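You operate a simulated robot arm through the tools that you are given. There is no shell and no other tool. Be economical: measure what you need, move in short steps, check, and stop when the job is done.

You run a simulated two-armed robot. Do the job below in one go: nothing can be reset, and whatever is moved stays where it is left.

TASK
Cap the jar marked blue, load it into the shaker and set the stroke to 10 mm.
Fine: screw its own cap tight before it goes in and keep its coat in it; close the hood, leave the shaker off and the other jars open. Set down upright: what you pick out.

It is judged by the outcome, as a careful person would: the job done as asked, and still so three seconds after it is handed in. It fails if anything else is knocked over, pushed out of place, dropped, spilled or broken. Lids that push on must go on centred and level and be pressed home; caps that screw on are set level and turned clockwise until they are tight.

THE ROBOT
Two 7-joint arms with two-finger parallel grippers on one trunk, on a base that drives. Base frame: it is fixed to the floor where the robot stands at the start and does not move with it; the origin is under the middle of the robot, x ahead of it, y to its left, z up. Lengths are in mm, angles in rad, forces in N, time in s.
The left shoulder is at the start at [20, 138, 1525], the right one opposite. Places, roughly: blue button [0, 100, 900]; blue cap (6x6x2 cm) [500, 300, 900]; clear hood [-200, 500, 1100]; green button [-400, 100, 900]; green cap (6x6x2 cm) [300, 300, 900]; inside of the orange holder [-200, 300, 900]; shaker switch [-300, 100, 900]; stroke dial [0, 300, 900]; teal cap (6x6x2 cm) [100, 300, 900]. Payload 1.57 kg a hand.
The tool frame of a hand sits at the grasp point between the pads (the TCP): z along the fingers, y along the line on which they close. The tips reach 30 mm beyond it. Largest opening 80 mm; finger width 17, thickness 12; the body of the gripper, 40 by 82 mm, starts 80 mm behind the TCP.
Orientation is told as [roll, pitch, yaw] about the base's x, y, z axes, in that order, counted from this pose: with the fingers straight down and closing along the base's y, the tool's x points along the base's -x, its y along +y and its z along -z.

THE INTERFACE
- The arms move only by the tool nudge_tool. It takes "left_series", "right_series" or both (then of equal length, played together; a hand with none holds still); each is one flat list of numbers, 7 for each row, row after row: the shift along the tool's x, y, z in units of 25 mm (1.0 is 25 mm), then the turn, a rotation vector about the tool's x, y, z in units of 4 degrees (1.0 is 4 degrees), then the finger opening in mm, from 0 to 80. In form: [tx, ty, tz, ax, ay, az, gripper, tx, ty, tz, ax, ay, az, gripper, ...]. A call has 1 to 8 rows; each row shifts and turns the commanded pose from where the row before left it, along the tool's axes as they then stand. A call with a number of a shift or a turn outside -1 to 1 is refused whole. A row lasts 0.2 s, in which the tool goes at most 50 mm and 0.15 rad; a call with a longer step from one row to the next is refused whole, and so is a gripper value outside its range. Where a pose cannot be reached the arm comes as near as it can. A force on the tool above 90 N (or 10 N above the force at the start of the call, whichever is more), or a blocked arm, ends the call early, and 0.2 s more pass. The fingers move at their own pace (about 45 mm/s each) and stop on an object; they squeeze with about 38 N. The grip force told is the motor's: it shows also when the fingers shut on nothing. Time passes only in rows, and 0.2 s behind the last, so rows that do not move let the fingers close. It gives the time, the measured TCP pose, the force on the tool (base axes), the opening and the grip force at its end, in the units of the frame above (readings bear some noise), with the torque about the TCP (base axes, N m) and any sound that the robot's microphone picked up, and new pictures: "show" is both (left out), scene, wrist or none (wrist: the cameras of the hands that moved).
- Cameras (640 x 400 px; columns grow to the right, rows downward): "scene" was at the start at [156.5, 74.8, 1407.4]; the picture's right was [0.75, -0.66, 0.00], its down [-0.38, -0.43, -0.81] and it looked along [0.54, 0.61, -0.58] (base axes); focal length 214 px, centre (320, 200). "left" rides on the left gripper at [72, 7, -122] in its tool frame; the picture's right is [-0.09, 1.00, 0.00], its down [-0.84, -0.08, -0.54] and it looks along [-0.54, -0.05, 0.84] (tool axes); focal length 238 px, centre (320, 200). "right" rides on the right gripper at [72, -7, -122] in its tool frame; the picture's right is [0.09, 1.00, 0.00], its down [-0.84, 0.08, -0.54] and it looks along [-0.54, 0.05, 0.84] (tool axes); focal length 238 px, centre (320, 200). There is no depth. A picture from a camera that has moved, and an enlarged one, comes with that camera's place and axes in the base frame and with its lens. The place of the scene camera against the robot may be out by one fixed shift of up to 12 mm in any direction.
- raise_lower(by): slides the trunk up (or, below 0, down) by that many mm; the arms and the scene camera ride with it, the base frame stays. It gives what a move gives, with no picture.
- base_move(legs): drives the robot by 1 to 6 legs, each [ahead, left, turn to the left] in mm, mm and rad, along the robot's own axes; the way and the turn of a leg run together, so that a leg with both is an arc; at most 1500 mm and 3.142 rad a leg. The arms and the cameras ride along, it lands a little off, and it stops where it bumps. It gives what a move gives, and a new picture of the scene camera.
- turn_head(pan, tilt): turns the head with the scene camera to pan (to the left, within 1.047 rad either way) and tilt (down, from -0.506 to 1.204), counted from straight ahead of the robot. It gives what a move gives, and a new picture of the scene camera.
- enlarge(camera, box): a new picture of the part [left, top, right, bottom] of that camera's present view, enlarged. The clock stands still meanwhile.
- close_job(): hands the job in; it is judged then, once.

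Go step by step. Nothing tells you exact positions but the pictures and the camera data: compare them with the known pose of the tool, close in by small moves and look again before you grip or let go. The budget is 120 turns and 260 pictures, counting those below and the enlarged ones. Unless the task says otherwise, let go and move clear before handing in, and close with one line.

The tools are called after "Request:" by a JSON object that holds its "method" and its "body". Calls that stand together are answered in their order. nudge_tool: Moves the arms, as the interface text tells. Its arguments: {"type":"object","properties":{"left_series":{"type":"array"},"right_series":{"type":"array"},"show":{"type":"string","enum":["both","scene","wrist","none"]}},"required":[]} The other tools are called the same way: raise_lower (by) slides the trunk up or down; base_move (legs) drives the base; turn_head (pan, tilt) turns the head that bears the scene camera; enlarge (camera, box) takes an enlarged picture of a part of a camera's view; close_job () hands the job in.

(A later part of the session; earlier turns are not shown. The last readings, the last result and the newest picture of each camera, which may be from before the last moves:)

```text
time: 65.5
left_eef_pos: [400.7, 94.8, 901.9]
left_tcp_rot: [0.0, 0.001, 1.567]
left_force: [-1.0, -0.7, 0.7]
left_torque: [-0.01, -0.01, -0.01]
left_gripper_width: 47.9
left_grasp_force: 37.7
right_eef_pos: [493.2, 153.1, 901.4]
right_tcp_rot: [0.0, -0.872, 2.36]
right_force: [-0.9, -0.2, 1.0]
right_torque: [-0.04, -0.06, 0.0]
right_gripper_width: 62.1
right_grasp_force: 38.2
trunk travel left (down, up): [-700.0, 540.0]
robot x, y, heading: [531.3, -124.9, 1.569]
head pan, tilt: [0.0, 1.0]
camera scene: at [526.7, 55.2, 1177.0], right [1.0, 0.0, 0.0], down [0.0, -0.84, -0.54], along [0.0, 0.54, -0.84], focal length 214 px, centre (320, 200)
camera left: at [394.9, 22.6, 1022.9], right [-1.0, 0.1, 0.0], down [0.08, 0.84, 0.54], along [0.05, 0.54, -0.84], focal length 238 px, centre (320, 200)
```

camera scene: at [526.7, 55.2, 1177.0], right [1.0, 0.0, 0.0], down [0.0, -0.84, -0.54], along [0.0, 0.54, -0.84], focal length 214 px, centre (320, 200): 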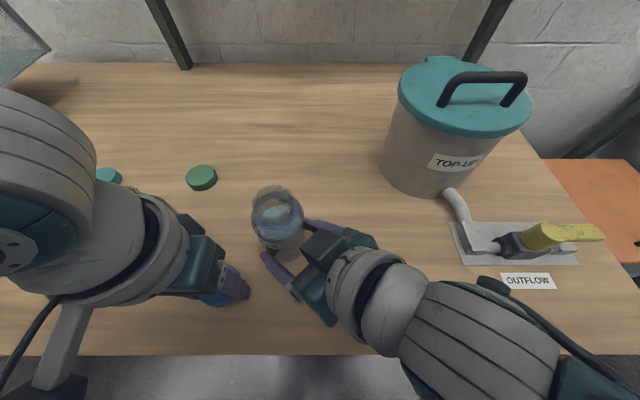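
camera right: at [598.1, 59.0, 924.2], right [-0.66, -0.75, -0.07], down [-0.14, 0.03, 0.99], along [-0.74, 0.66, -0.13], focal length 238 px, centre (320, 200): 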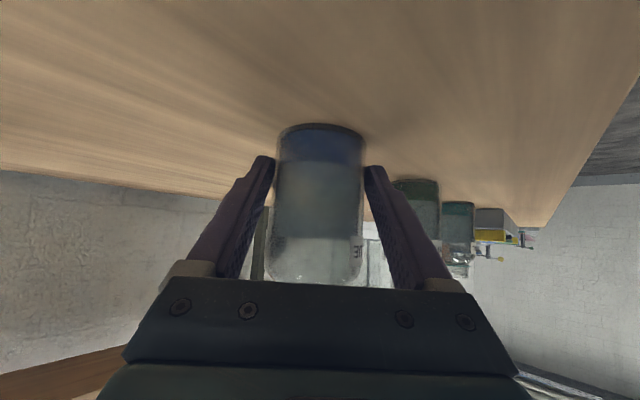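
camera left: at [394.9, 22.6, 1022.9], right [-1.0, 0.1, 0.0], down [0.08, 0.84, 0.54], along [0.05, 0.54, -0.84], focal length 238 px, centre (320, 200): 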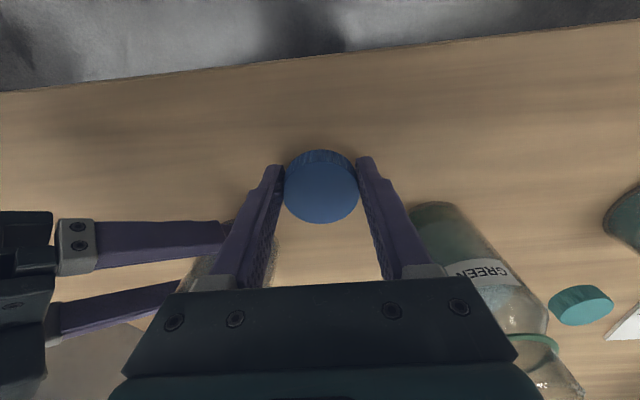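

Request:
{"method": "nudge_tool", "body": {"left_series": [0, 0, 0.16, 0, 0, 0, 40, 0, 0, 0, 0, 0, 0, 40], "show": "none"}}

Request:
{"method": "nudge_tool", "body": {"left_series": [0, 0, 0.12, 0, 0, 0, 40, 0, 0, 0, 0, 0, 0, 40], "show": "none"}}

```text
time: 66.1
left_eef_pos: [400.5, 94.9, 897.4]
left_tcp_rot: [0.0, 0.0, 1.565]
left_force: [0.6, 0.0, 0.4]
left_torque: [0.0, 0.0, -0.01]
left_gripper_width: 47.9
left_grasp_force: 37.7
right_eef_pos: [493.1, 152.9, 901.4]
right_tcp_rot: [0.001, -0.873, 2.359]
right_force: [-1.2, -0.3, 1.6]
right_torque: [-0.06, -0.04, 0.01]
right_gripper_width: 61.9
right_grasp_force: 37.9
trunk travel left (down, up): [-700.0, 540.0]
robot x, y, heading: [529.3, -126.2, 1.568]
head pan, tilt: [0.0, 1.0]
```

```text
time: 66.7
left_eef_pos: [401.5, 95.6, 895.1]
left_tcp_rot: [-0.001, 0.0, 1.566]
left_force: [0.2, -0.2, -0.6]
left_torque: [-0.01, 0.0, 0.01]
left_gripper_width: 47.9
left_grasp_force: 37.9
right_eef_pos: [492.4, 153.1, 900.6]
right_tcp_rot: [0.003, -0.871, 2.36]
right_force: [-0.1, 0.0, 0.1]
right_torque: [-0.03, -0.04, 0.02]
right_gripper_width: 62.1
right_grasp_force: 37.8
trunk travel left (down, up): [-700.0, 540.0]
robot x, y, heading: [527.9, -120.7, 1.564]
head pan, tilt: [0.0, 1.0]
```

Request:
{"method": "nudge_tool", "body": {"left_series": [0, 0, 0.08, 0, 0, 0, 40, 0, 0, 0, 0, 0, 0, 40], "show": "none"}}

Request:
{"method": "nudge_tool", "body": {"left_series": [0, 0, 0.08, 0, 0, 0, 40, 0, 0, 0, 0, 0, 0, 40], "show": "none"}}

Request:
{"method": "enlarge", "body": {"camera": "left", "box": [240, 110, 400, 250]}}

```text
time: 67.3
left_eef_pos: [400.9, 96.0, 892.1]
left_tcp_rot: [-0.001, 0.001, 1.568]
left_force: [0.0, 1.2, 0.1]
left_torque: [0.03, -0.01, -0.02]
left_gripper_width: 47.8
left_grasp_force: 38.2
right_eef_pos: [493.0, 152.9, 901.0]
right_tcp_rot: [0.002, -0.872, 2.361]
right_force: [-1.0, -0.6, 0.7]
right_torque: [-0.06, -0.05, -0.04]
right_gripper_width: 61.9
right_grasp_force: 38.0
trunk travel left (down, up): [-700.0, 540.0]
robot x, y, heading: [525.8, -122.7, 1.569]
head pan, tilt: [0.0, 1.0]
```

```text
time: 67.9
left_eef_pos: [400.0, 94.9, 890.7]
left_tcp_rot: [0.0, -0.001, 1.566]
left_force: [0.8, -2.2, 3.8]
left_torque: [-0.03, 0.1, 0.05]
left_gripper_width: 47.7
left_grasp_force: 38.3
right_eef_pos: [493.4, 153.3, 900.7]
right_tcp_rot: [0.001, -0.872, 2.359]
right_force: [0.7, 0.7, 0.0]
right_torque: [-0.02, -0.03, 0.02]
right_gripper_width: 62.2
right_grasp_force: 38.0
trunk travel left (down, up): [-700.0, 540.0]
robot x, y, heading: [531.5, -122.4, 1.574]
head pan, tilt: [0.0, 1.0]
```

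```text
2.86 times, centred on (320, 180) of left
camera zoom: at [394.6, 22.5, 1011.0], right [-1.0, 0.1, 0.0], down [0.08, 0.84, 0.54], along [0.05, 0.54, -0.84], focal length 681 px, centre (320, 257)
```

zoom: 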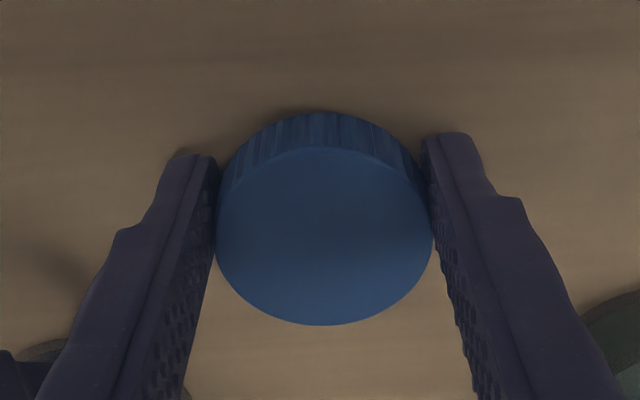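

The cap is on the table at about (400, 105). I'll open, shift 10.5 mm forward to centre on it and regrip.

Request:
{"method": "nudge_tool", "body": {"left_series": [0, 0, -0.06, 0, 0, 0, 60, 0, 0, -0.04, 0, 0, 0, 70, 0, 0, 0, 0, 0, 0, 70, -0.42, 0, 0, 0, 0, 0, 70, 0, 0, 0, 0, 0, 0, 70], "show": "wrist"}}

Request:
{"method": "enlarge", "body": {"camera": "left", "box": [240, 110, 400, 250]}}

```text
time: 69.1
left_eef_pos: [398.8, 106.2, 892.0]
left_tcp_rot: [0.0, 0.0, 1.567]
left_force: [-0.7, 0.0, 0.1]
left_torque: [-0.02, 0.02, -0.02]
left_gripper_width: 70.1
left_grasp_force: 0.1
right_eef_pos: [493.4, 152.8, 901.0]
right_tcp_rot: [0.001, -0.872, 2.36]
right_force: [0.3, 0.1, 1.9]
right_torque: [-0.09, -0.08, -0.04]
right_gripper_width: 62.0
right_grasp_force: 38.0
trunk travel left (down, up): [-700.0, 540.0]
robot x, y, heading: [527.7, -120.6, 1.566]
head pan, tilt: [0.0, 1.0]
camera left: at [394.7, 33.6, 1013.3], right [-1.0, 0.1, 0.0], down [0.08, 0.84, 0.54], along [0.05, 0.54, -0.84], focal length 238 px, centre (320, 200)
```

left: 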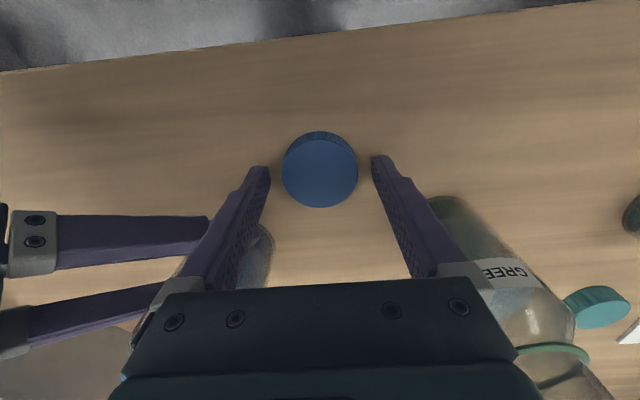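

```text
2.86 times, centred on (320, 180) of left
camera zoom: at [394.7, 33.6, 1013.3], right [-1.0, 0.1, 0.0], down [0.08, 0.84, 0.54], along [0.05, 0.54, -0.84], focal length 681 px, centre (320, 257)
```

zoom: 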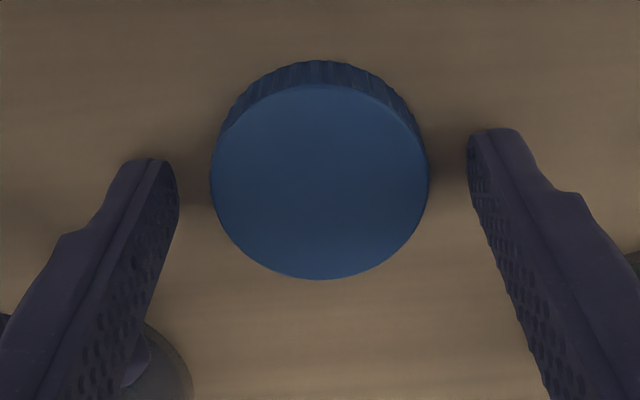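

Request:
{"method": "nudge_tool", "body": {"left_series": [0.05, 0, 0, 0, 0, 0, 70, 0, 0, 0, 0, 0, 0, 55, 0, 0, 0, 0, 0, 0, 40, 0, 0, 0, 0, 0, 0, 40, 0, 0, -1, 0, 0, 0, 40, 0, 0, -1, 0, 0, 0, 40], "show": "none"}}

Request:
{"method": "nudge_tool", "body": {"left_series": [0, 0, -1, 0, 0, 0, 40, 0, 0, -1, 0, 0, 0, 40, 0, 0, -1, 0, 0, 0, 40, 0, 0, -1, 0, 0, 0, 40, 0, -0.3, -1, 0, 0, 0, 40, -1, -1, 0, 0, 0, 0, 40, -1, -1, 0, 0, 0, 0, 40, -0.46, -0.88, 0, 0, 0, 0, 40], "show": "both"}}

Request:
{"method": "enlarge", "body": {"camera": "left", "box": [240, 80, 400, 220]}}

Request:
{"method": "enlarge", "body": {"camera": "scene", "box": [220, 120, 340, 280]}}

```text
time: 70.5
left_eef_pos: [400.0, 105.5, 941.7]
left_tcp_rot: [0.003, 0.0, 1.567]
left_force: [-0.1, -1.4, 0.8]
left_torque: [0.02, 0.01, 0.01]
left_gripper_width: 47.6
left_grasp_force: 38.0
right_eef_pos: [493.0, 152.1, 900.2]
right_tcp_rot: [0.002, -0.873, 2.361]
right_force: [0.3, -0.3, 0.5]
right_torque: [-0.11, -0.09, -0.01]
right_gripper_width: 62.1
right_grasp_force: 37.9
trunk travel left (down, up): [-700.0, 540.0]
robot x, y, heading: [524.0, -121.3, 1.571]
head pan, tilt: [0.0, 1.0]
```

```text
time: 72.3
left_eef_pos: [475.3, 167.4, 1068.2]
left_tcp_rot: [0.01, 0.002, 1.547]
left_force: [-81.7, 0.0, 7.1]
left_torque: [-0.74, -11.34, -7.65]
left_gripper_width: 47.7
left_grasp_force: 38.0
right_eef_pos: [492.3, 153.1, 901.6]
right_tcp_rot: [0.001, -0.873, 2.358]
right_force: [0.6, -0.7, 1.3]
right_torque: [-0.09, -0.11, 0.01]
right_gripper_width: 61.8
right_grasp_force: 38.2
trunk travel left (down, up): [-700.0, 540.0]
robot x, y, heading: [529.5, -124.5, 1.573]
head pan, tilt: [0.0, 1.0]
camera scene: at [540.7, 53.7, 1176.9], right [0.98, -0.2, 0.0], down [-0.17, -0.83, -0.54], along [0.11, 0.53, -0.84], focal length 214 px, centre (320, 200)
camera left: at [469.9, 95.5, 1189.9], right [-0.99, 0.12, 0.01], down [0.1, 0.84, 0.54], along [0.05, 0.54, -0.84], focal length 238 px, centre (320, 200)
```

scene: 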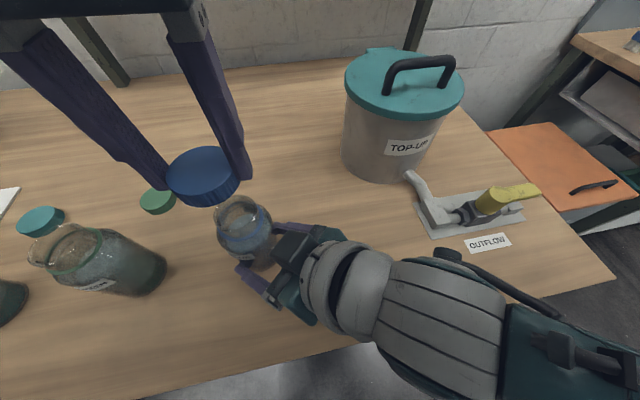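
left: 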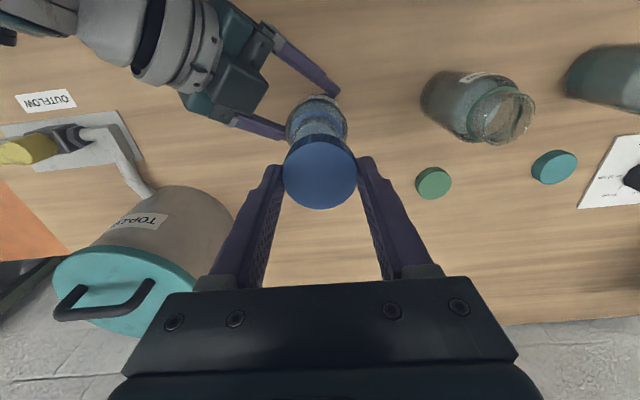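

```text
2.86 times, centred on (320, 150) of left
camera zoom: at [469.9, 95.5, 1189.9], right [-0.99, 0.12, 0.01], down [0.1, 0.84, 0.54], along [0.05, 0.54, -0.84], focal length 681 px, centre (320, 343)
```

zoom: 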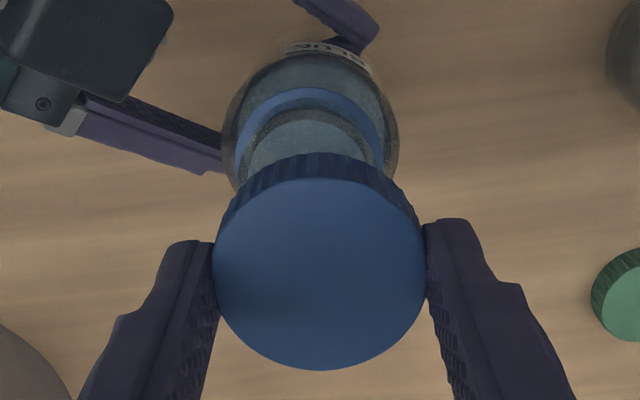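

```text
2.50 times, centred on (280, 200) of scene
camera zoom: at [540.7, 53.7, 1176.9], right [0.98, -0.2, 0.0], down [-0.17, -0.83, -0.54], along [0.11, 0.53, -0.84], focal length 536 px, centre (420, 200)
```

zoom: 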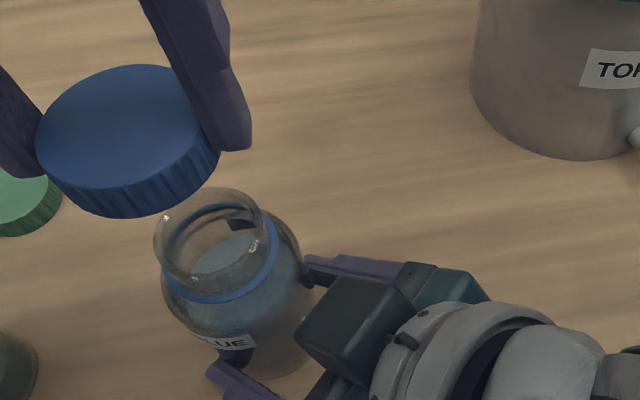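

The wrist camera nudged the head sideways. I'll back the left hand off and turn the head out of its way.

Request:
{"method": "nudge_tool", "body": {"left_series": [0, 1, 0, 0, 0, 0, 40, -0.4, 0.6, 0, 0, 0, 0, 40, 0, 0, 0, 0, 0, 0, 40], "show": "none"}}

Request:
{"method": "turn_head", "body": {"pan": -0.45, "tilt": 1.15}}

```text
time: 73.1
left_eef_pos: [440.8, 177.4, 1067.9]
left_tcp_rot: [-0.002, -0.001, 1.566]
left_force: [0.3, -0.3, -0.8]
left_torque: [0.01, -0.01, -0.02]
left_gripper_width: 47.8
left_grasp_force: 38.6
right_eef_pos: [494.0, 152.5, 900.6]
right_tcp_rot: [0.002, -0.874, 2.36]
right_force: [1.2, -0.2, 0.4]
right_torque: [-0.07, -0.05, -0.01]
right_gripper_width: 62.2
right_grasp_force: 38.1
trunk travel left (down, up): [-700.0, 540.0]
robot x, y, heading: [529.1, -123.9, 1.569]
head pan, tilt: [0.0, 1.0]
```

```text
time: 74.0
left_eef_pos: [440.9, 177.8, 1067.5]
left_tcp_rot: [0.0, 0.0, 1.567]
left_force: [-0.5, 0.6, -0.9]
left_torque: [0.03, -0.02, -0.01]
left_gripper_width: 48.0
left_grasp_force: 38.0
right_eef_pos: [493.6, 153.8, 901.7]
right_tcp_rot: [0.001, -0.872, 2.36]
right_force: [0.4, 0.0, 0.6]
right_torque: [-0.05, -0.08, 0.01]
right_gripper_width: 61.7
right_grasp_force: 37.6
trunk travel left (down, up): [-700.0, 540.0]
robot x, y, heading: [528.5, -123.5, 1.571]
head pan, tilt: [-0.45, 1.15]
camera scene: at [552.7, 39.2, 1167.3], right [0.9, -0.44, 0.0], down [-0.4, -0.82, -0.41], along [0.18, 0.37, -0.91], focal length 214 px, centre (320, 200)
```

scene: 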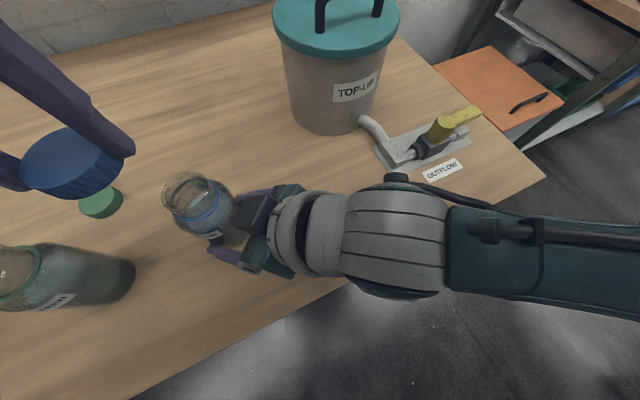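

Request:
{"method": "enlarge", "body": {"camera": "left", "box": [180, 60, 380, 220]}}

Request:
{"method": "enlarge", "body": {"camera": "scene", "box": [130, 140, 290, 260]}}

```text
2.50 times, centred on (280, 140) of left
camera zoom: at [435.0, 104.8, 1189.2], right [-1.0, 0.1, 0.0], down [0.08, 0.84, 0.54], along [0.05, 0.54, -0.84], focal length 596 px, centre (420, 350)
```

zoom: 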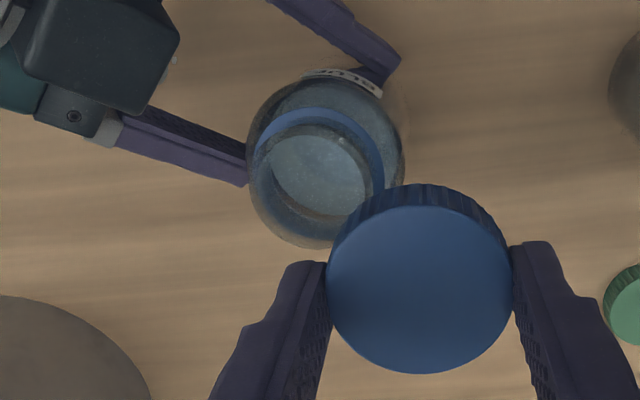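

```text
3.33 times, centred on (210, 200) of scene
camera zoom: at [552.7, 39.2, 1167.3], right [0.9, -0.44, 0.0], down [-0.4, -0.82, -0.41], along [0.18, 0.37, -0.91], focal length 715 px, centre (687, 200)
```

zoom: 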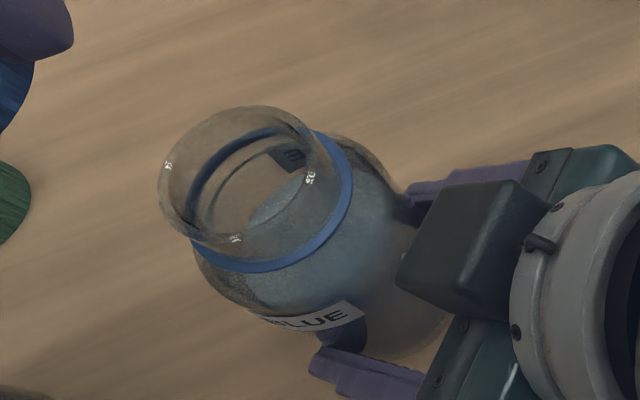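

The jar ring reads (477.5, 164) against the cap in the same view, so the hand should be at about (477.3, 166.5). I'll go there and stop just above the rim for a check.

Request:
{"method": "nudge_tool", "body": {"left_series": [0.22, -0.73, 0, 0, 0, 0, 40, 0.23, -0.73, 0, 0, 0, 0, 40, 0, 0, 0.75, 0, 0, 0, 40, 0, 0, 0.75, 0, 0, 0, 40, 0, 0, 0, 0, 0, 0, 40], "show": "scene"}}

Request:
{"method": "enlarge", "body": {"camera": "scene", "box": [130, 140, 290, 260]}}

Request:
{"method": "enlarge", "body": {"camera": "left", "box": [240, 80, 400, 220]}}

```text
time: 75.2
left_eef_pos: [476.7, 164.6, 1028.9]
left_tcp_rot: [0.001, 0.0, 1.567]
left_force: [0.1, -0.4, -0.5]
left_torque: [-0.02, -0.03, 0.01]
left_gripper_width: 47.5
left_grasp_force: 38.0
right_eef_pos: [492.8, 152.8, 899.4]
right_tcp_rot: [0.001, -0.873, 2.361]
right_force: [1.8, 0.2, -0.7]
right_torque: [-0.04, -0.05, -0.02]
right_gripper_width: 61.8
right_grasp_force: 38.3
trunk travel left (down, up): [-700.0, 540.0]
robot x, y, heading: [526.7, -126.6, 1.57]
head pan, tilt: [-0.45, 1.15]
camera scene: at [552.7, 39.1, 1167.3], right [0.9, -0.44, 0.0], down [-0.4, -0.82, -0.41], along [0.18, 0.37, -0.91], focal length 214 px, centre (320, 200)
```

scene: 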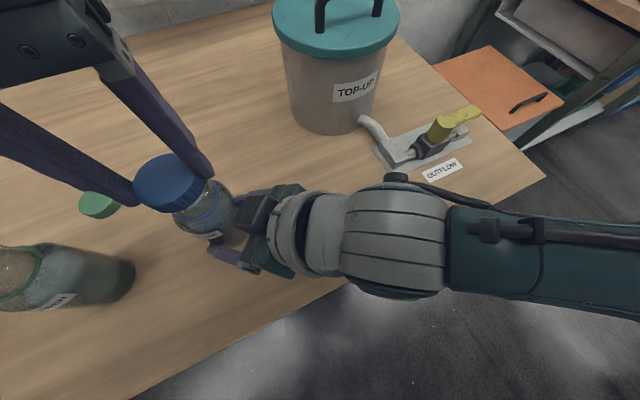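

```text
3.33 times, centred on (210, 200) of scene
camera zoom: at [552.7, 39.1, 1167.3], right [0.9, -0.44, 0.0], down [-0.4, -0.82, -0.41], along [0.18, 0.37, -0.91], focal length 715 px, centre (687, 200)
```

zoom: 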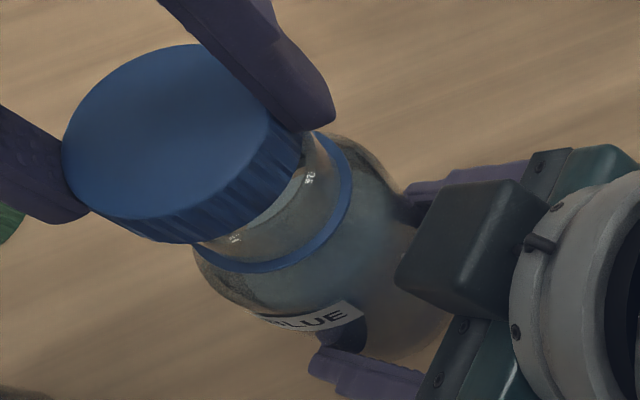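

```text
2.86 times, centred on (320, 150) of left
camera zoom: at [471.9, 92.7, 1150.5], right [-1.0, 0.1, 0.0], down [0.08, 0.84, 0.54], along [0.05, 0.54, -0.84], focal length 681 px, centre (320, 343)
```

zoom: 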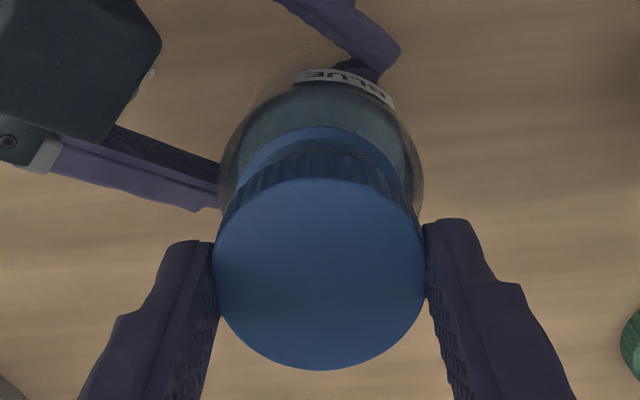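

Aligned in the wrist view. I'll lower in small steps, reading the force each time.

Request:
{"method": "nudge_tool", "body": {"left_series": [0, 0, 0.3, 0, 0, 0, 40, 0, 0, 0, 0, 0, 0, 40], "show": "none"}}

Request:
{"method": "nudge_tool", "body": {"left_series": [0, 0, 0.12, 0, 0, 0, 40, 0, 0, 0, 0, 0, 0, 40], "show": "none"}}

Request:
{"method": "nudge_tool", "body": {"left_series": [0, 0, 0.1, 0, 0, 0, 40, 0, 0, 0, 0, 0, 0, 40], "show": "none"}}

Request:
{"method": "nudge_tool", "body": {"left_series": [0, 0, 0.08, 0, 0, 0, 40, 0, 0, 0, 0, 0, 0, 40], "show": "none"}}

```text
time: 75.8
left_eef_pos: [476.5, 164.8, 1022.3]
left_tcp_rot: [0.0, -0.002, 1.565]
left_force: [0.4, -1.4, 0.3]
left_torque: [-0.02, -0.02, 0.0]
left_gripper_width: 47.4
left_grasp_force: 38.5
right_eef_pos: [493.9, 151.8, 900.5]
right_tcp_rot: [0.002, -0.871, 2.358]
right_force: [0.3, -0.1, 0.3]
right_torque: [-0.07, -0.11, 0.0]
right_gripper_width: 61.9
right_grasp_force: 38.2
trunk travel left (down, up): [-700.0, 540.0]
robot x, y, heading: [526.4, -121.2, 1.568]
head pan, tilt: [-0.45, 1.15]
```

```text
time: 76.4
left_eef_pos: [477.6, 164.4, 1019.2]
left_tcp_rot: [0.0, 0.0, 1.564]
left_force: [-0.3, -0.8, 0.4]
left_torque: [-0.01, 0.01, -0.01]
left_gripper_width: 47.5
left_grasp_force: 37.9
right_eef_pos: [493.1, 152.6, 901.0]
right_tcp_rot: [0.001, -0.874, 2.36]
right_force: [0.4, 0.2, 1.2]
right_torque: [-0.09, -0.08, 0.0]
right_gripper_width: 62.0
right_grasp_force: 38.1
trunk travel left (down, up): [-700.0, 540.0]
robot x, y, heading: [529.4, -122.2, 1.569]
head pan, tilt: [-0.45, 1.15]
```

```text
time: 77.0
left_eef_pos: [475.3, 164.7, 1017.1]
left_tcp_rot: [-0.001, 0.0, 1.567]
left_force: [0.8, 0.3, -0.5]
left_torque: [0.0, -0.01, -0.03]
left_gripper_width: 47.7
left_grasp_force: 37.8
right_eef_pos: [493.3, 152.7, 899.9]
right_tcp_rot: [0.0, -0.873, 2.361]
right_force: [0.5, -0.5, -0.3]
right_torque: [-0.05, -0.06, -0.01]
right_gripper_width: 61.8
right_grasp_force: 37.9
trunk travel left (down, up): [-700.0, 540.0]
robot x, y, heading: [525.4, -122.4, 1.571]
head pan, tilt: [-0.45, 1.15]
```

```text
time: 77.6
left_eef_pos: [476.8, 165.2, 1016.2]
left_tcp_rot: [0.0, -0.001, 1.567]
left_force: [-1.0, -2.3, 15.0]
left_torque: [0.27, 0.05, -0.01]
left_gripper_width: 47.6
left_grasp_force: 38.7
right_eef_pos: [494.1, 154.0, 900.6]
right_tcp_rot: [0.004, -0.871, 2.358]
right_force: [-0.8, -0.4, -0.1]
right_torque: [-0.85, -0.3, -0.07]
right_gripper_width: 61.9
right_grasp_force: 38.1
trunk travel left (down, up): [-700.0, 540.0]
robot x, y, heading: [528.2, -123.4, 1.572]
head pan, tilt: [-0.45, 1.15]
```

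Contact falls on the far (+y) edge, so the cap must go further back. I'll lift slightly, shift 2.5 mm and try again.

Request:
{"method": "nudge_tool", "body": {"left_series": [0, 0, -0.12, 0, 0, 0, 40, -0.1, 0, 0, 0, 0, 0, 40, 0, 0, 0, 0, 0, 0, 40], "show": "none"}}

Request:
{"method": "nudge_tool", "body": {"left_series": [0, 0, 0.12, 0, 0, 0, 40, 0, 0, 0, 0, 0, 0, 40], "show": "none"}}

Request:
{"method": "nudge_tool", "body": {"left_series": [0, 0, 0.04, 0, 0, 0, 40, 0, 0, 0, 0, 0, 0, 40], "show": "none"}}

```text
time: 78.4
left_eef_pos: [474.9, 167.1, 1017.6]
left_tcp_rot: [0.0, 0.001, 1.565]
left_force: [0.3, 0.8, -0.5]
left_torque: [0.02, -0.03, -0.01]
left_gripper_width: 47.7
left_grasp_force: 37.8
right_eef_pos: [492.4, 153.9, 901.2]
right_tcp_rot: [0.002, -0.873, 2.36]
right_force: [0.7, 0.6, 0.7]
right_torque: [-0.05, -0.09, -0.07]
right_gripper_width: 61.8
right_grasp_force: 37.4
trunk travel left (down, up): [-700.0, 540.0]
robot x, y, heading: [527.7, -122.7, 1.566]
head pan, tilt: [-0.45, 1.15]
```

```text
time: 79.0
left_eef_pos: [475.8, 168.0, 1016.3]
left_tcp_rot: [-0.001, -0.001, 1.566]
left_force: [-2.4, 0.3, 8.3]
left_torque: [-0.04, -0.13, -0.03]
left_gripper_width: 47.6
left_grasp_force: 37.6
right_eef_pos: [493.2, 152.8, 900.4]
right_tcp_rot: [0.002, -0.872, 2.361]
right_force: [2.3, 0.3, 0.3]
right_torque: [-0.26, 0.1, -0.01]
right_gripper_width: 61.9
right_grasp_force: 37.9
trunk travel left (down, up): [-700.0, 540.0]
robot x, y, heading: [530.4, -123.3, 1.574]
head pan, tilt: [-0.45, 1.15]
```

```text
time: 79.6
left_eef_pos: [477.0, 168.2, 1014.1]
left_tcp_rot: [-0.002, -0.003, 1.564]
left_force: [-3.3, -3.7, 26.5]
left_torque: [-0.25, -0.44, -0.08]
left_gripper_width: 47.8
left_grasp_force: 37.8
right_eef_pos: [494.0, 152.2, 901.1]
right_tcp_rot: [0.002, -0.872, 2.357]
right_force: [3.1, 0.0, 0.2]
right_torque: [-0.65, 0.17, -0.01]
right_gripper_width: 61.9
right_grasp_force: 37.9
trunk travel left (down, up): [-700.0, 540.0]
robot x, y, heading: [528.0, -122.7, 1.567]
head pan, tilt: [-0.45, 1.15]
```

Now contact is at the +x edge, so the true centre lies between: about (478.7, 167.4). Shift 2 mm and retry.

Request:
{"method": "nudge_tool", "body": {"left_series": [0, 0, -0.16, 0, 0, 0, 40, 0.02, -0.08, 0, 0, 0, 0, 40, 0, 0, 0, 0, 0, 0, 40], "show": "none"}}

Request:
{"method": "nudge_tool", "body": {"left_series": [0, 0, 0.12, 0, 0, 0, 40, 0, 0, 0, 0, 0, 0, 40], "show": "none"}}

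Request:
{"method": "nudge_tool", "body": {"left_series": [0, 0, 0.06, 0, 0, 0, 40, 0, 0, 0, 0, 0, 0, 40], "show": "none"}}

```text
time: 80.4
left_eef_pos: [478.1, 165.7, 1017.5]
left_tcp_rot: [0.002, 0.002, 1.567]
left_force: [-0.2, 0.2, 0.7]
left_torque: [-0.03, -0.02, -0.05]
left_gripper_width: 47.5
left_grasp_force: 38.1
right_eef_pos: [493.0, 153.4, 901.0]
right_tcp_rot: [0.001, -0.873, 2.359]
right_force: [0.4, 1.3, -0.7]
right_torque: [-0.06, -0.02, 0.0]
right_gripper_width: 62.2
right_grasp_force: 37.1
trunk travel left (down, up): [-700.0, 540.0]
robot x, y, heading: [526.1, -123.9, 1.569]
head pan, tilt: [-0.45, 1.15]
```

```text
time: 81.0
left_eef_pos: [478.2, 166.3, 1014.5]
left_tcp_rot: [0.0, 0.0, 1.565]
left_force: [0.0, 1.2, 0.9]
left_torque: [0.05, 0.0, 0.01]
left_gripper_width: 47.7
left_grasp_force: 37.9
right_eef_pos: [493.3, 152.6, 900.4]
right_tcp_rot: [0.001, -0.873, 2.363]
right_force: [0.0, -1.3, 0.7]
right_torque: [0.06, -0.06, 0.04]
right_gripper_width: 61.9
right_grasp_force: 37.9
trunk travel left (down, up): [-700.0, 540.0]
robot x, y, heading: [530.2, -123.8, 1.57]
head pan, tilt: [-0.45, 1.15]
```

```text
time: 81.6
left_eef_pos: [477.9, 167.3, 1012.6]
left_tcp_rot: [0.0, 0.0, 1.566]
left_force: [0.4, -0.2, -0.7]
left_torque: [0.01, 0.04, -0.03]
left_gripper_width: 47.9
left_grasp_force: 37.9
right_eef_pos: [493.1, 152.7, 900.5]
right_tcp_rot: [0.002, -0.872, 2.36]
right_force: [1.2, 0.3, -0.5]
right_torque: [-0.06, -0.08, 0.01]
right_gripper_width: 61.9
right_grasp_force: 38.4
trunk travel left (down, up): [-700.0, 540.0]
robot x, y, heading: [526.3, -126.0, 1.571]
head pan, tilt: [-0.45, 1.15]
```

The cap has slipped over the rim with no force. I'll keep lowering to the thread.

Request:
{"method": "nudge_tool", "body": {"left_series": [0, 0, 0.08, 0, 0, 0, 40, 0, 0, 0, 0, 0, 0, 40], "show": "none"}}

Request:
{"method": "nudge_tool", "body": {"left_series": [0, 0, 0.08, 0, 0, 0, 40, 0, 0, 0, 0, 0, 0, 40], "show": "none"}}

Request:
{"method": "nudge_tool", "body": {"left_series": [0, 0, 0.06, 0, 0, 0, 40, 0, 0, 0, 0, 0, 0, 40], "show": "none"}}

```text
time: 82.2
left_eef_pos: [478.4, 167.0, 1010.7]
left_tcp_rot: [0.001, -0.001, 1.566]
left_force: [-1.0, 0.8, 0.2]
left_torque: [0.0, 0.0, -0.02]
left_gripper_width: 47.8
left_grasp_force: 38.5
right_eef_pos: [493.0, 152.1, 900.5]
right_tcp_rot: [0.002, -0.875, 2.357]
right_force: [0.1, -0.2, 0.8]
right_torque: [-0.08, -0.04, -0.03]
right_gripper_width: 62.0
right_grasp_force: 38.3
trunk travel left (down, up): [-700.0, 540.0]
robot x, y, heading: [523.1, -122.4, 1.569]
head pan, tilt: [-0.45, 1.15]
```

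```text
time: 82.8
left_eef_pos: [480.3, 166.4, 1009.7]
left_tcp_rot: [0.0, 0.001, 1.566]
left_force: [-1.6, 2.7, -0.5]
left_torque: [0.07, 0.04, 0.01]
left_gripper_width: 47.5
left_grasp_force: 38.0
right_eef_pos: [493.6, 152.2, 901.3]
right_tcp_rot: [0.001, -0.873, 2.361]
right_force: [1.2, -0.9, 0.2]
right_torque: [0.08, 0.06, 0.01]
right_gripper_width: 62.2
right_grasp_force: 37.5
trunk travel left (down, up): [-700.0, 540.0]
robot x, y, heading: [529.1, -127.1, 1.568]
head pan, tilt: [-0.45, 1.15]
```

```text
time: 83.4
left_eef_pos: [479.6, 166.8, 1007.6]
left_tcp_rot: [0.003, -0.001, 1.565]
left_force: [-2.6, 3.7, 0.1]
left_torque: [0.1, 0.12, -0.01]
left_gripper_width: 47.8
left_grasp_force: 38.1
right_eef_pos: [492.3, 153.1, 900.2]
right_tcp_rot: [0.002, -0.873, 2.361]
right_force: [4.7, -2.9, 0.4]
right_torque: [0.08, 0.11, -0.03]
right_gripper_width: 61.8
right_grasp_force: 38.3
trunk travel left (down, up): [-700.0, 540.0]
robot x, y, heading: [526.9, -120.9, 1.567]
head pan, tilt: [-0.45, 1.15]
```

Request:
{"method": "nudge_tool", "body": {"left_series": [-0.02, 0.02, 0.08, 0, 0, 0, 40, 0, 0, 0, 0, 0, 0, 40], "show": "none"}}

Request:
{"method": "nudge_tool", "body": {"left_series": [0, 0, 0.06, 0, 0, 0, 40, 0, 0, 0, 0, 0, 0, 40], "show": "none"}}

Request:
{"method": "enlarge", "body": {"camera": "scene", "box": [130, 140, 290, 260]}}

```text
time: 84.0
left_eef_pos: [478.8, 167.8, 1005.1]
left_tcp_rot: [0.002, -0.002, 1.567]
left_force: [-4.0, 7.5, -1.6]
left_torque: [0.55, 0.65, 0.03]
left_gripper_width: 47.7
left_grasp_force: 38.0
right_eef_pos: [492.7, 152.4, 899.7]
right_tcp_rot: [0.001, -0.873, 2.36]
right_force: [4.6, -7.5, 3.1]
right_torque: [0.27, -0.27, 0.07]
right_gripper_width: 61.7
right_grasp_force: 38.2
trunk travel left (down, up): [-700.0, 540.0]
robot x, y, heading: [528.1, -122.9, 1.566]
head pan, tilt: [-0.45, 1.15]
```

```text
time: 84.6
left_eef_pos: [478.7, 167.5, 1003.9]
left_tcp_rot: [-0.001, -0.003, 1.565]
left_force: [-8.2, 7.7, 8.5]
left_torque: [0.21, 0.39, -0.01]
left_gripper_width: 47.5
left_grasp_force: 37.7
right_eef_pos: [493.6, 152.5, 900.8]
right_tcp_rot: [0.001, -0.872, 2.358]
right_force: [7.9, -9.7, 3.7]
right_torque: [0.37, 0.19, -0.02]
right_gripper_width: 61.7
right_grasp_force: 37.7
trunk travel left (down, up): [-700.0, 540.0]
robot x, y, heading: [531.8, -122.4, 1.57]
head pan, tilt: [-0.45, 1.15]
```

```text
3.33 times, centred on (210, 200) of scene
camera zoom: at [552.5, 39.3, 1167.5], right [0.9, -0.44, 0.0], down [-0.4, -0.82, -0.41], along [0.18, 0.37, -0.91], focal length 715 px, centre (687, 200)
```

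zoom: 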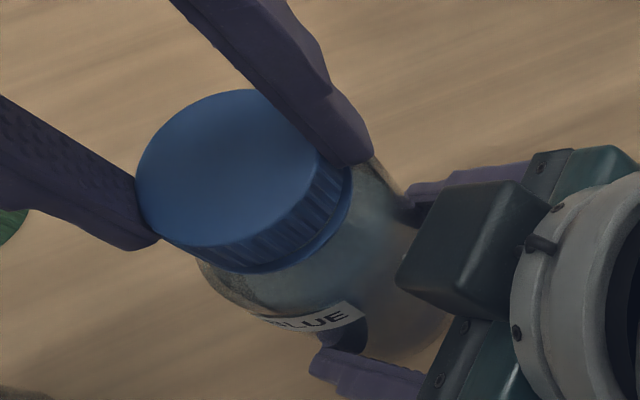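

The cap is fully over the neck. I'll ease the side load and start turning clockwise.

Request:
{"method": "nudge_tool", "body": {"left_series": [-0.03, 0.03, 0, 0, 0, 0, 40, 0, 0, 0, 0, 0, 1, 40, 0, 0, 0.01, 0, 0, 1, 40, 0, 0, 0, 0, 0, 1, 40, 0, 0, 0.01, 0, 0, 1, 40, 0, 0, 0, 0, 0, 1, 40, 0, 0, 0, 0, 0, 1, 40, 0, 0, 0, 0, 0, 0, 40], "show": "none"}}

Request:
{"method": "enlarge", "body": {"camera": "scene", "box": [130, 140, 290, 260]}}

```text
time: 86.4
left_eef_pos: [477.3, 168.7, 1003.7]
left_tcp_rot: [0.0, -0.002, 1.144]
left_force: [0.0, 4.1, 9.0]
left_torque: [-0.02, 0.21, 0.0]
left_gripper_width: 47.9
left_grasp_force: 38.2
right_eef_pos: [493.0, 153.0, 901.4]
right_tcp_rot: [0.003, -0.871, 2.359]
right_force: [-0.2, -5.8, -0.4]
right_torque: [0.19, -0.48, 0.06]
right_gripper_width: 61.8
right_grasp_force: 37.8
trunk travel left (down, up): [-700.0, 540.0]
robot x, y, heading: [528.5, -123.5, 1.568]
head pan, tilt: [-0.45, 1.15]
```

```text
3.33 times, centred on (210, 200) of scene
camera zoom: at [552.7, 39.3, 1167.3], right [0.9, -0.44, 0.0], down [-0.4, -0.82, -0.41], along [0.18, 0.37, -0.91], focal length 715 px, centre (687, 200)
```

zoom: 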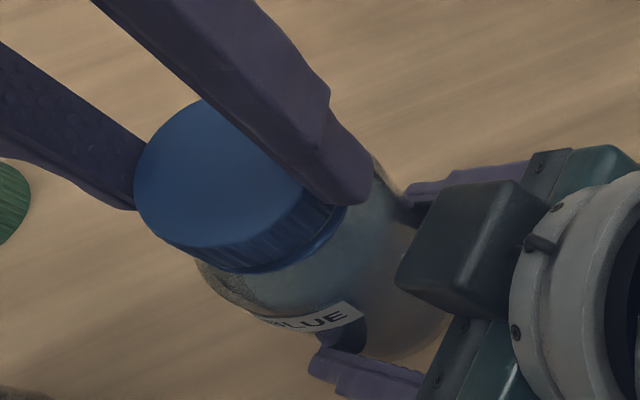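

Request:
{"method": "nudge_tool", "body": {"left_series": [0, 0, 0.01, 0, 0, 1, 40, 0, 0, 0.01, 0, 0, 1, 40, 0, 0, 0.01, 0, 0, 1, 40, 0, 0, 0.01, 0, 0, 1, 40, 0, 0, 0.01, 0, 0, 1, 40, 0, 0, 0.01, 0, 0, 1, 40, 0, 0, 0.01, 0, 0, 1, 40, 0, 0, 0.01, 0, 0, 1, 40], "show": "none"}}

Request:
{"method": "nudge_tool", "body": {"left_series": [0, 0, 0, 0, 0, 1, 40, 0, 0, 0.01, 0, 0, 1, 40, 0, 0, 0, 0, 0, 1, 40, 0, 0, 0.01, 0, 0, 1, 40, 0, 0, 0, 0, 0, 1, 40, 0, 0, 0.01, 0, 0, 1, 40, 0, 0, 0, 0, 0, 1, 40, 0, 0, 0.01, 0, 0, 1, 40], "show": "none"}}

Request:
{"method": "enlarge", "body": {"camera": "scene", "box": [130, 140, 290, 260]}}

```text
time: 88.2
left_eef_pos: [476.7, 168.8, 1003.2]
left_tcp_rot: [-0.002, 0.0, 0.584]
left_force: [1.4, -7.0, 27.2]
left_torque: [-0.62, 0.13, -0.01]
left_gripper_width: 47.6
left_grasp_force: 37.9
right_eef_pos: [493.2, 153.3, 900.0]
right_tcp_rot: [0.004, -0.872, 2.358]
right_force: [-2.6, 4.1, -4.8]
right_torque: [-0.89, -0.65, -0.08]
right_gripper_width: 61.9
right_grasp_force: 38.2
trunk travel left (down, up): [-700.0, 540.0]
robot x, y, heading: [527.3, -122.8, 1.566]
head pan, tilt: [-0.45, 1.15]
```

```text
time: 90.0
left_eef_pos: [476.9, 168.7, 1002.2]
left_tcp_rot: [0.003, 0.0, 0.028]
left_force: [-2.0, 1.0, 27.0]
left_torque: [-0.11, 0.1, 0.0]
left_gripper_width: 47.8
left_grasp_force: 37.7
right_eef_pos: [493.6, 153.6, 900.7]
right_tcp_rot: [0.002, -0.873, 2.359]
right_force: [1.1, -2.3, -4.9]
right_torque: [-0.44, -0.42, -0.02]
right_gripper_width: 62.2
right_grasp_force: 38.3
trunk travel left (down, up): [-700.0, 540.0]
robot x, y, heading: [527.9, -124.8, 1.577]
head pan, tilt: [-0.45, 1.15]
```

```text
3.33 times, centred on (210, 200) of scene
camera zoom: at [552.5, 39.6, 1167.5], right [0.9, -0.44, 0.0], down [-0.4, -0.82, -0.41], along [0.18, 0.37, -0.91], focal length 715 px, centre (687, 200)
```

zoom: 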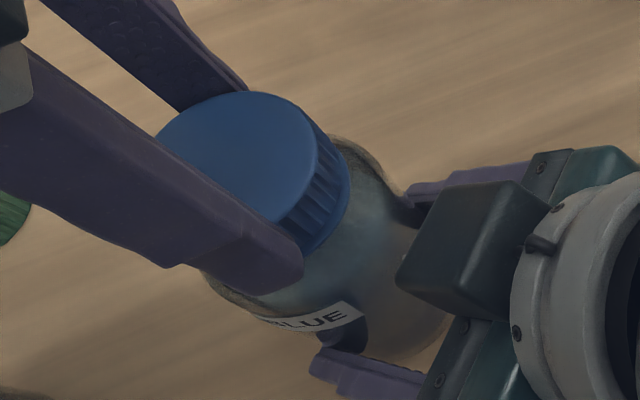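

Request:
{"method": "nudge_tool", "body": {"left_series": [0, 0, 0, 0, 0, 1, 40, 0, 0, 0, 0, 0, 1, 40, 0, 0, 0, 0, 0, 1, 40, 0, 0, 0, 0, 0, 1, 40, 0, 0, 0, 0, 0, 1, 40, 0, 0, 0, 0, 0, 1, 40, 0, 0, 0, 0, 0, 1, 40, 0, 0, 0, 0, 0, 1, 40], "show": "none"}}

Request:
{"method": "nudge_tool", "body": {"left_series": [0, 0, 0, 0, 0, 1, 40, 0, 0, 0, 0, 0, 1, 40, 0, 0, 0, 0, 0, 1, 40, 0, 0, 0, 0, 0, 1, 40, 0, 0, 0, 0, 0, 1, 40, 0, 0, 0, 0, 0, 1, 40, 0, 0, 0, 0, 0, 1, 40, 0, 0, 0, 0, 0, 1, 40], "show": "none"}}

Request:
{"method": "enlarge", "body": {"camera": "scene", "box": [130, 140, 290, 260]}}

```text
time: 91.8
left_eef_pos: [477.2, 169.5, 1001.8]
left_tcp_rot: [-0.001, 0.003, -0.529]
left_force: [-6.2, 5.3, 21.1]
left_torque: [0.17, 0.24, 0.04]
left_gripper_width: 47.9
left_grasp_force: 37.8
right_eef_pos: [493.6, 152.6, 900.3]
right_tcp_rot: [0.003, -0.873, 2.359]
right_force: [6.2, -5.3, -4.5]
right_torque: [-0.1, 0.03, -0.02]
right_gripper_width: 61.7
right_grasp_force: 37.7
trunk travel left (down, up): [-700.0, 540.0]
robot x, y, heading: [530.1, -122.2, 1.567]
head pan, tilt: [-0.45, 1.15]
```

```text
time: 93.6
left_eef_pos: [477.6, 168.6, 1000.6]
left_tcp_rot: [0.001, 0.003, -1.09]
left_force: [-5.0, 12.7, 5.4]
left_torque: [0.36, 0.39, 0.01]
left_gripper_width: 47.5
left_grasp_force: 38.2
right_eef_pos: [493.4, 153.7, 901.0]
right_tcp_rot: [0.001, -0.874, 2.36]
right_force: [4.9, -11.0, -1.1]
right_torque: [0.68, 0.06, 0.12]
right_gripper_width: 61.9
right_grasp_force: 38.3
trunk travel left (down, up): [-700.0, 540.0]
robot x, y, heading: [526.6, -121.3, 1.576]
head pan, tilt: [-0.45, 1.15]
```

```text
3.33 times, centred on (210, 200) of scene
camera zoom: at [552.6, 39.3, 1167.3], right [0.9, -0.44, 0.0], down [-0.4, -0.82, -0.41], along [0.18, 0.37, -0.91], focal length 715 px, centre (687, 200)
```

zoom: 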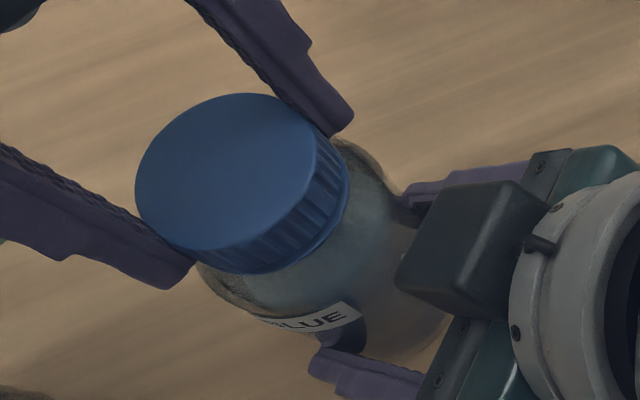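

The thread is drawing the cap down. I'll continue turning, following it.

Request:
{"method": "nudge_tool", "body": {"left_series": [0.03, 0, 0.01, 0, 0, 1, 40, 0, 0, 0.01, 0, 0, 1, 40, 0, 0, 0.01, 0, 0, 1, 40, 0, 0, 0.01, 0, 0, 1, 40, 0, 0, 0.01, 0, 0, 1, 40, 0, 0, 0.01, 0, 0, 1, 40, 0, 0, 0.01, 0, 0, 1, 40, 0, 0, 0.01, 0, 0, 1, 40], "show": "none"}}

Request:
{"method": "nudge_tool", "body": {"left_series": [0, 0, 0.01, 0, 0, 1, 40, 0, 0, 0, 0, 0, 1, 40, 0, 0, 0.01, 0, 0, 1, 40, 0, 0, 0, 0, 0, 1, 40, 0, 0, 0.01, 0, 0, 1, 40, 0, 0, 0, 0, 0, 1, 40, 0, 0, 0.01, 0, 0, 1, 40, 0, 0, 0, 0, 0, 1, 40], "show": "none"}}

Request:
{"method": "enlarge", "body": {"camera": "scene", "box": [130, 140, 290, 260]}}

```text
time: 95.4
left_eef_pos: [476.9, 168.3, 1000.5]
left_tcp_rot: [0.002, -0.001, -1.649]
left_force: [-1.4, -1.3, 19.8]
left_torque: [-0.15, 0.33, 0.02]
left_gripper_width: 48.1
left_grasp_force: 37.9
right_eef_pos: [492.1, 153.0, 901.3]
right_tcp_rot: [0.003, -0.872, 2.359]
right_force: [-0.2, -1.3, -1.3]
right_torque: [-0.71, -0.51, -0.04]
right_gripper_width: 61.6
right_grasp_force: 37.5
trunk travel left (down, up): [-700.0, 540.0]
robot x, y, heading: [526.7, -121.5, 1.568]
head pan, tilt: [-0.45, 1.15]
```

```text
time: 97.2
left_eef_pos: [476.8, 169.4, 999.5]
left_tcp_rot: [-0.001, 0.002, -2.206]
left_force: [4.2, -4.5, 23.9]
left_torque: [-0.46, 0.02, -0.01]
left_gripper_width: 47.8
left_grasp_force: 37.6
right_eef_pos: [493.0, 154.6, 900.8]
right_tcp_rot: [0.003, -0.873, 2.359]
right_force: [-4.1, 2.3, -4.5]
right_torque: [-0.8, -0.83, 0.04]
right_gripper_width: 62.2
right_grasp_force: 38.2
trunk travel left (down, up): [-700.0, 540.0]
robot x, y, heading: [527.2, -127.4, 1.568]
head pan, tilt: [-0.45, 1.15]
```

```text
3.33 times, centred on (210, 200) of scene
camera zoom: at [552.6, 39.4, 1167.3], right [0.9, -0.44, 0.0], down [-0.4, -0.82, -0.41], along [0.18, 0.37, -0.91], focal length 715 px, centre (687, 200)
```

zoom: 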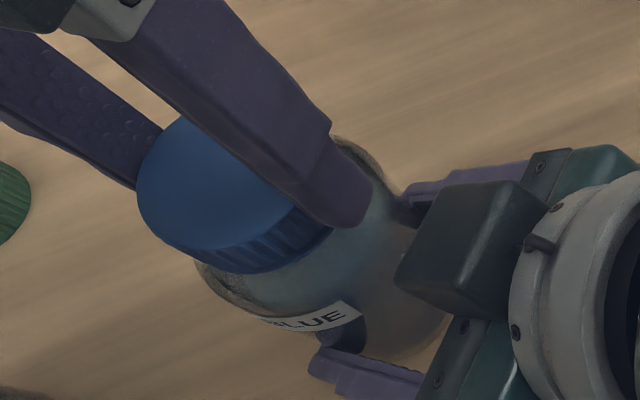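

Request:
{"method": "nudge_tool", "body": {"left_series": [0, 0, 0.01, 0, 0, 1, 40, 0, 0, 0, 0, 0, 1, 40, 0, 0, 0.01, 0, 0, 1, 40, 0, 0, 0, 0, 0, 1, 40, 0, 0, 0.01, 0, 0, 1, 40, 0, 0, 0, 0, 0, 1, 40, 0, 0, 0.01, 0, 0, 1, 40, 0, 0, 0, 0, 0, 1, 40], "show": "none"}}

Request:
{"method": "nudge_tool", "body": {"left_series": [0, 0, 0.01, 0, 0, 1, 40, 0, 0, 0, 0, 0, 1, 40, 0, 0, 0.01, 0, 0, 1, 40, 0, 0, 0, 0, 0, 1, 40, 0, 0, 0.01, 0, 0, 1, 40, 0, 0, 0, 0, 0, 1, 40, 0, 0, 0.01, 0, 0, 1, 40, 0, 0, 0, 0, 0, 1, 40], "show": "none"}}

Request:
{"method": "enlarge", "body": {"camera": "scene", "box": [130, 140, 290, 260]}}

```text
time: 99.0
left_eef_pos: [476.1, 169.8, 999.5]
left_tcp_rot: [-0.002, 0.0, -2.763]
left_force: [5.0, -3.4, 28.7]
left_torque: [-0.23, -0.19, -0.05]
left_gripper_width: 47.9
left_grasp_force: 38.1
right_eef_pos: [492.7, 153.7, 901.8]
right_tcp_rot: [0.002, -0.872, 2.358]
right_force: [-5.5, 1.1, -7.5]
right_torque: [-0.89, -0.67, 0.04]
right_gripper_width: 61.9
right_grasp_force: 37.8
trunk travel left (down, up): [-700.0, 540.0]
robot x, y, heading: [530.3, -122.1, 1.573]
head pan, tilt: [-0.45, 1.15]
```

```text
time: 100.8
left_eef_pos: [481.6, 165.4, 998.3]
left_tcp_rot: [0.004, 0.004, -2.972]
left_force: [-19.8, 15.4, 25.6]
left_torque: [0.97, 1.09, -0.02]
left_gripper_width: 47.7
left_grasp_force: 38.2
left hand out of reach, approached as far as the arm can: row 3, 4, 5, 6, 7, 8
right_eef_pos: [493.3, 154.9, 901.7]
right_tcp_rot: [0.003, -0.875, 2.36]
right_force: [14.3, -13.3, 3.3]
right_torque: [0.18, 0.53, -0.04]
right_gripper_width: 61.9
right_grasp_force: 38.0
trunk travel left (down, up): [-700.0, 540.0]
robot x, y, heading: [526.4, -125.6, 1.567]
head pan, tilt: [-0.45, 1.15]
```

```text
3.33 times, centred on (210, 200) of scene
camera zoom: at [551.7, 40.5, 1167.6], right [0.9, -0.44, 0.0], down [-0.4, -0.82, -0.41], along [0.18, 0.37, -0.91], focal length 715 px, centre (687, 200)
```

zoom: 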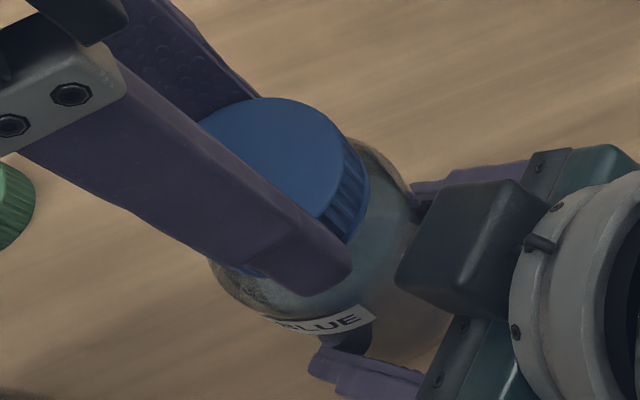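

The wrist limit is reached after about 260°. I'll release the cap, lift clear, unwind and look.

Request:
{"method": "nudge_tool", "body": {"left_series": [0, 0, 0, 0, 0, -1, 56, 0, 0, 0, 0, 0, -1, 62, 0, 0, 0, 0, 0, 0, 66, 0, 0, -0.5, 0, 0, 0, 66, 0, 0, -1, 0, 0, 0, 66, 0, 0, -1, 0, 0, 0, 66, 0, 0, 0, 0, 0, -1, 66, 0, 0, 0, 0, 0, -1, 66], "show": "scene"}}

Request:
{"method": "enlarge", "body": {"camera": "scene", "box": [130, 140, 290, 260]}}

Request:
{"method": "enlarge", "body": {"camera": "right", "box": [220, 100, 420, 280]}}

```text
time: 102.6
left_eef_pos: [484.3, 163.8, 1060.0]
left_tcp_rot: [0.012, 0.005, -2.691]
left_force: [0.6, -0.4, 0.8]
left_torque: [-0.04, -0.02, 0.01]
left_gripper_width: 65.8
left_grasp_force: 0.1
right_eef_pos: [492.3, 152.8, 901.6]
right_tcp_rot: [0.002, -0.874, 2.359]
right_force: [-0.7, -0.2, 6.3]
right_torque: [-0.07, -0.05, 0.02]
right_gripper_width: 62.1
right_grasp_force: 37.8
trunk travel left (down, up): [-700.0, 540.0]
robot x, y, heading: [528.2, -121.5, 1.57]
head pan, tilt: [-0.45, 1.15]
camera scene: at [552.5, 39.4, 1167.4], right [0.9, -0.44, 0.0], down [-0.4, -0.82, -0.41], along [0.18, 0.37, -0.91], focal length 214 px, centre (320, 200)
```

scene: 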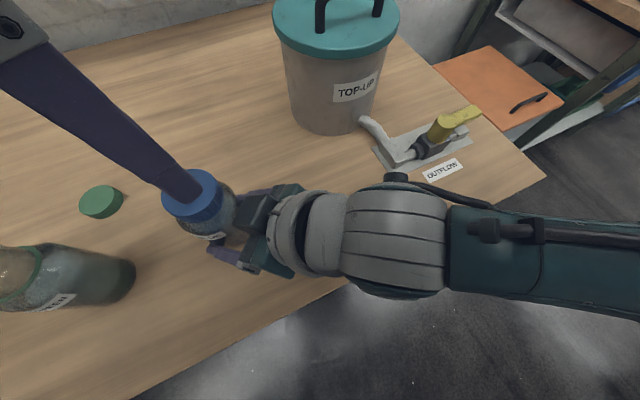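

```text
3.33 times, centred on (210, 200) of scene
camera zoom: at [552.5, 39.4, 1167.4], right [0.9, -0.44, 0.0], down [-0.4, -0.82, -0.41], along [0.18, 0.37, -0.91], focal length 715 px, centre (687, 200)
```

zoom: 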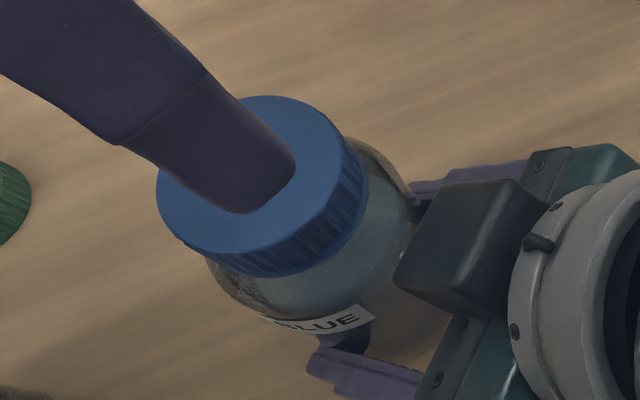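

```text
2.22 times, centred on (320, 190) of right
camera zoom: at [597.2, 58.5, 924.4], right [-0.66, -0.75, -0.07], down [-0.14, 0.03, 0.99], along [-0.74, 0.66, -0.12], focal length 530 px, centre (320, 222)
```

zoom: 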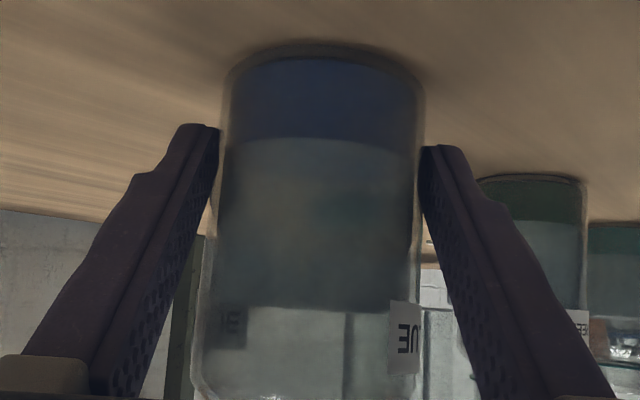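

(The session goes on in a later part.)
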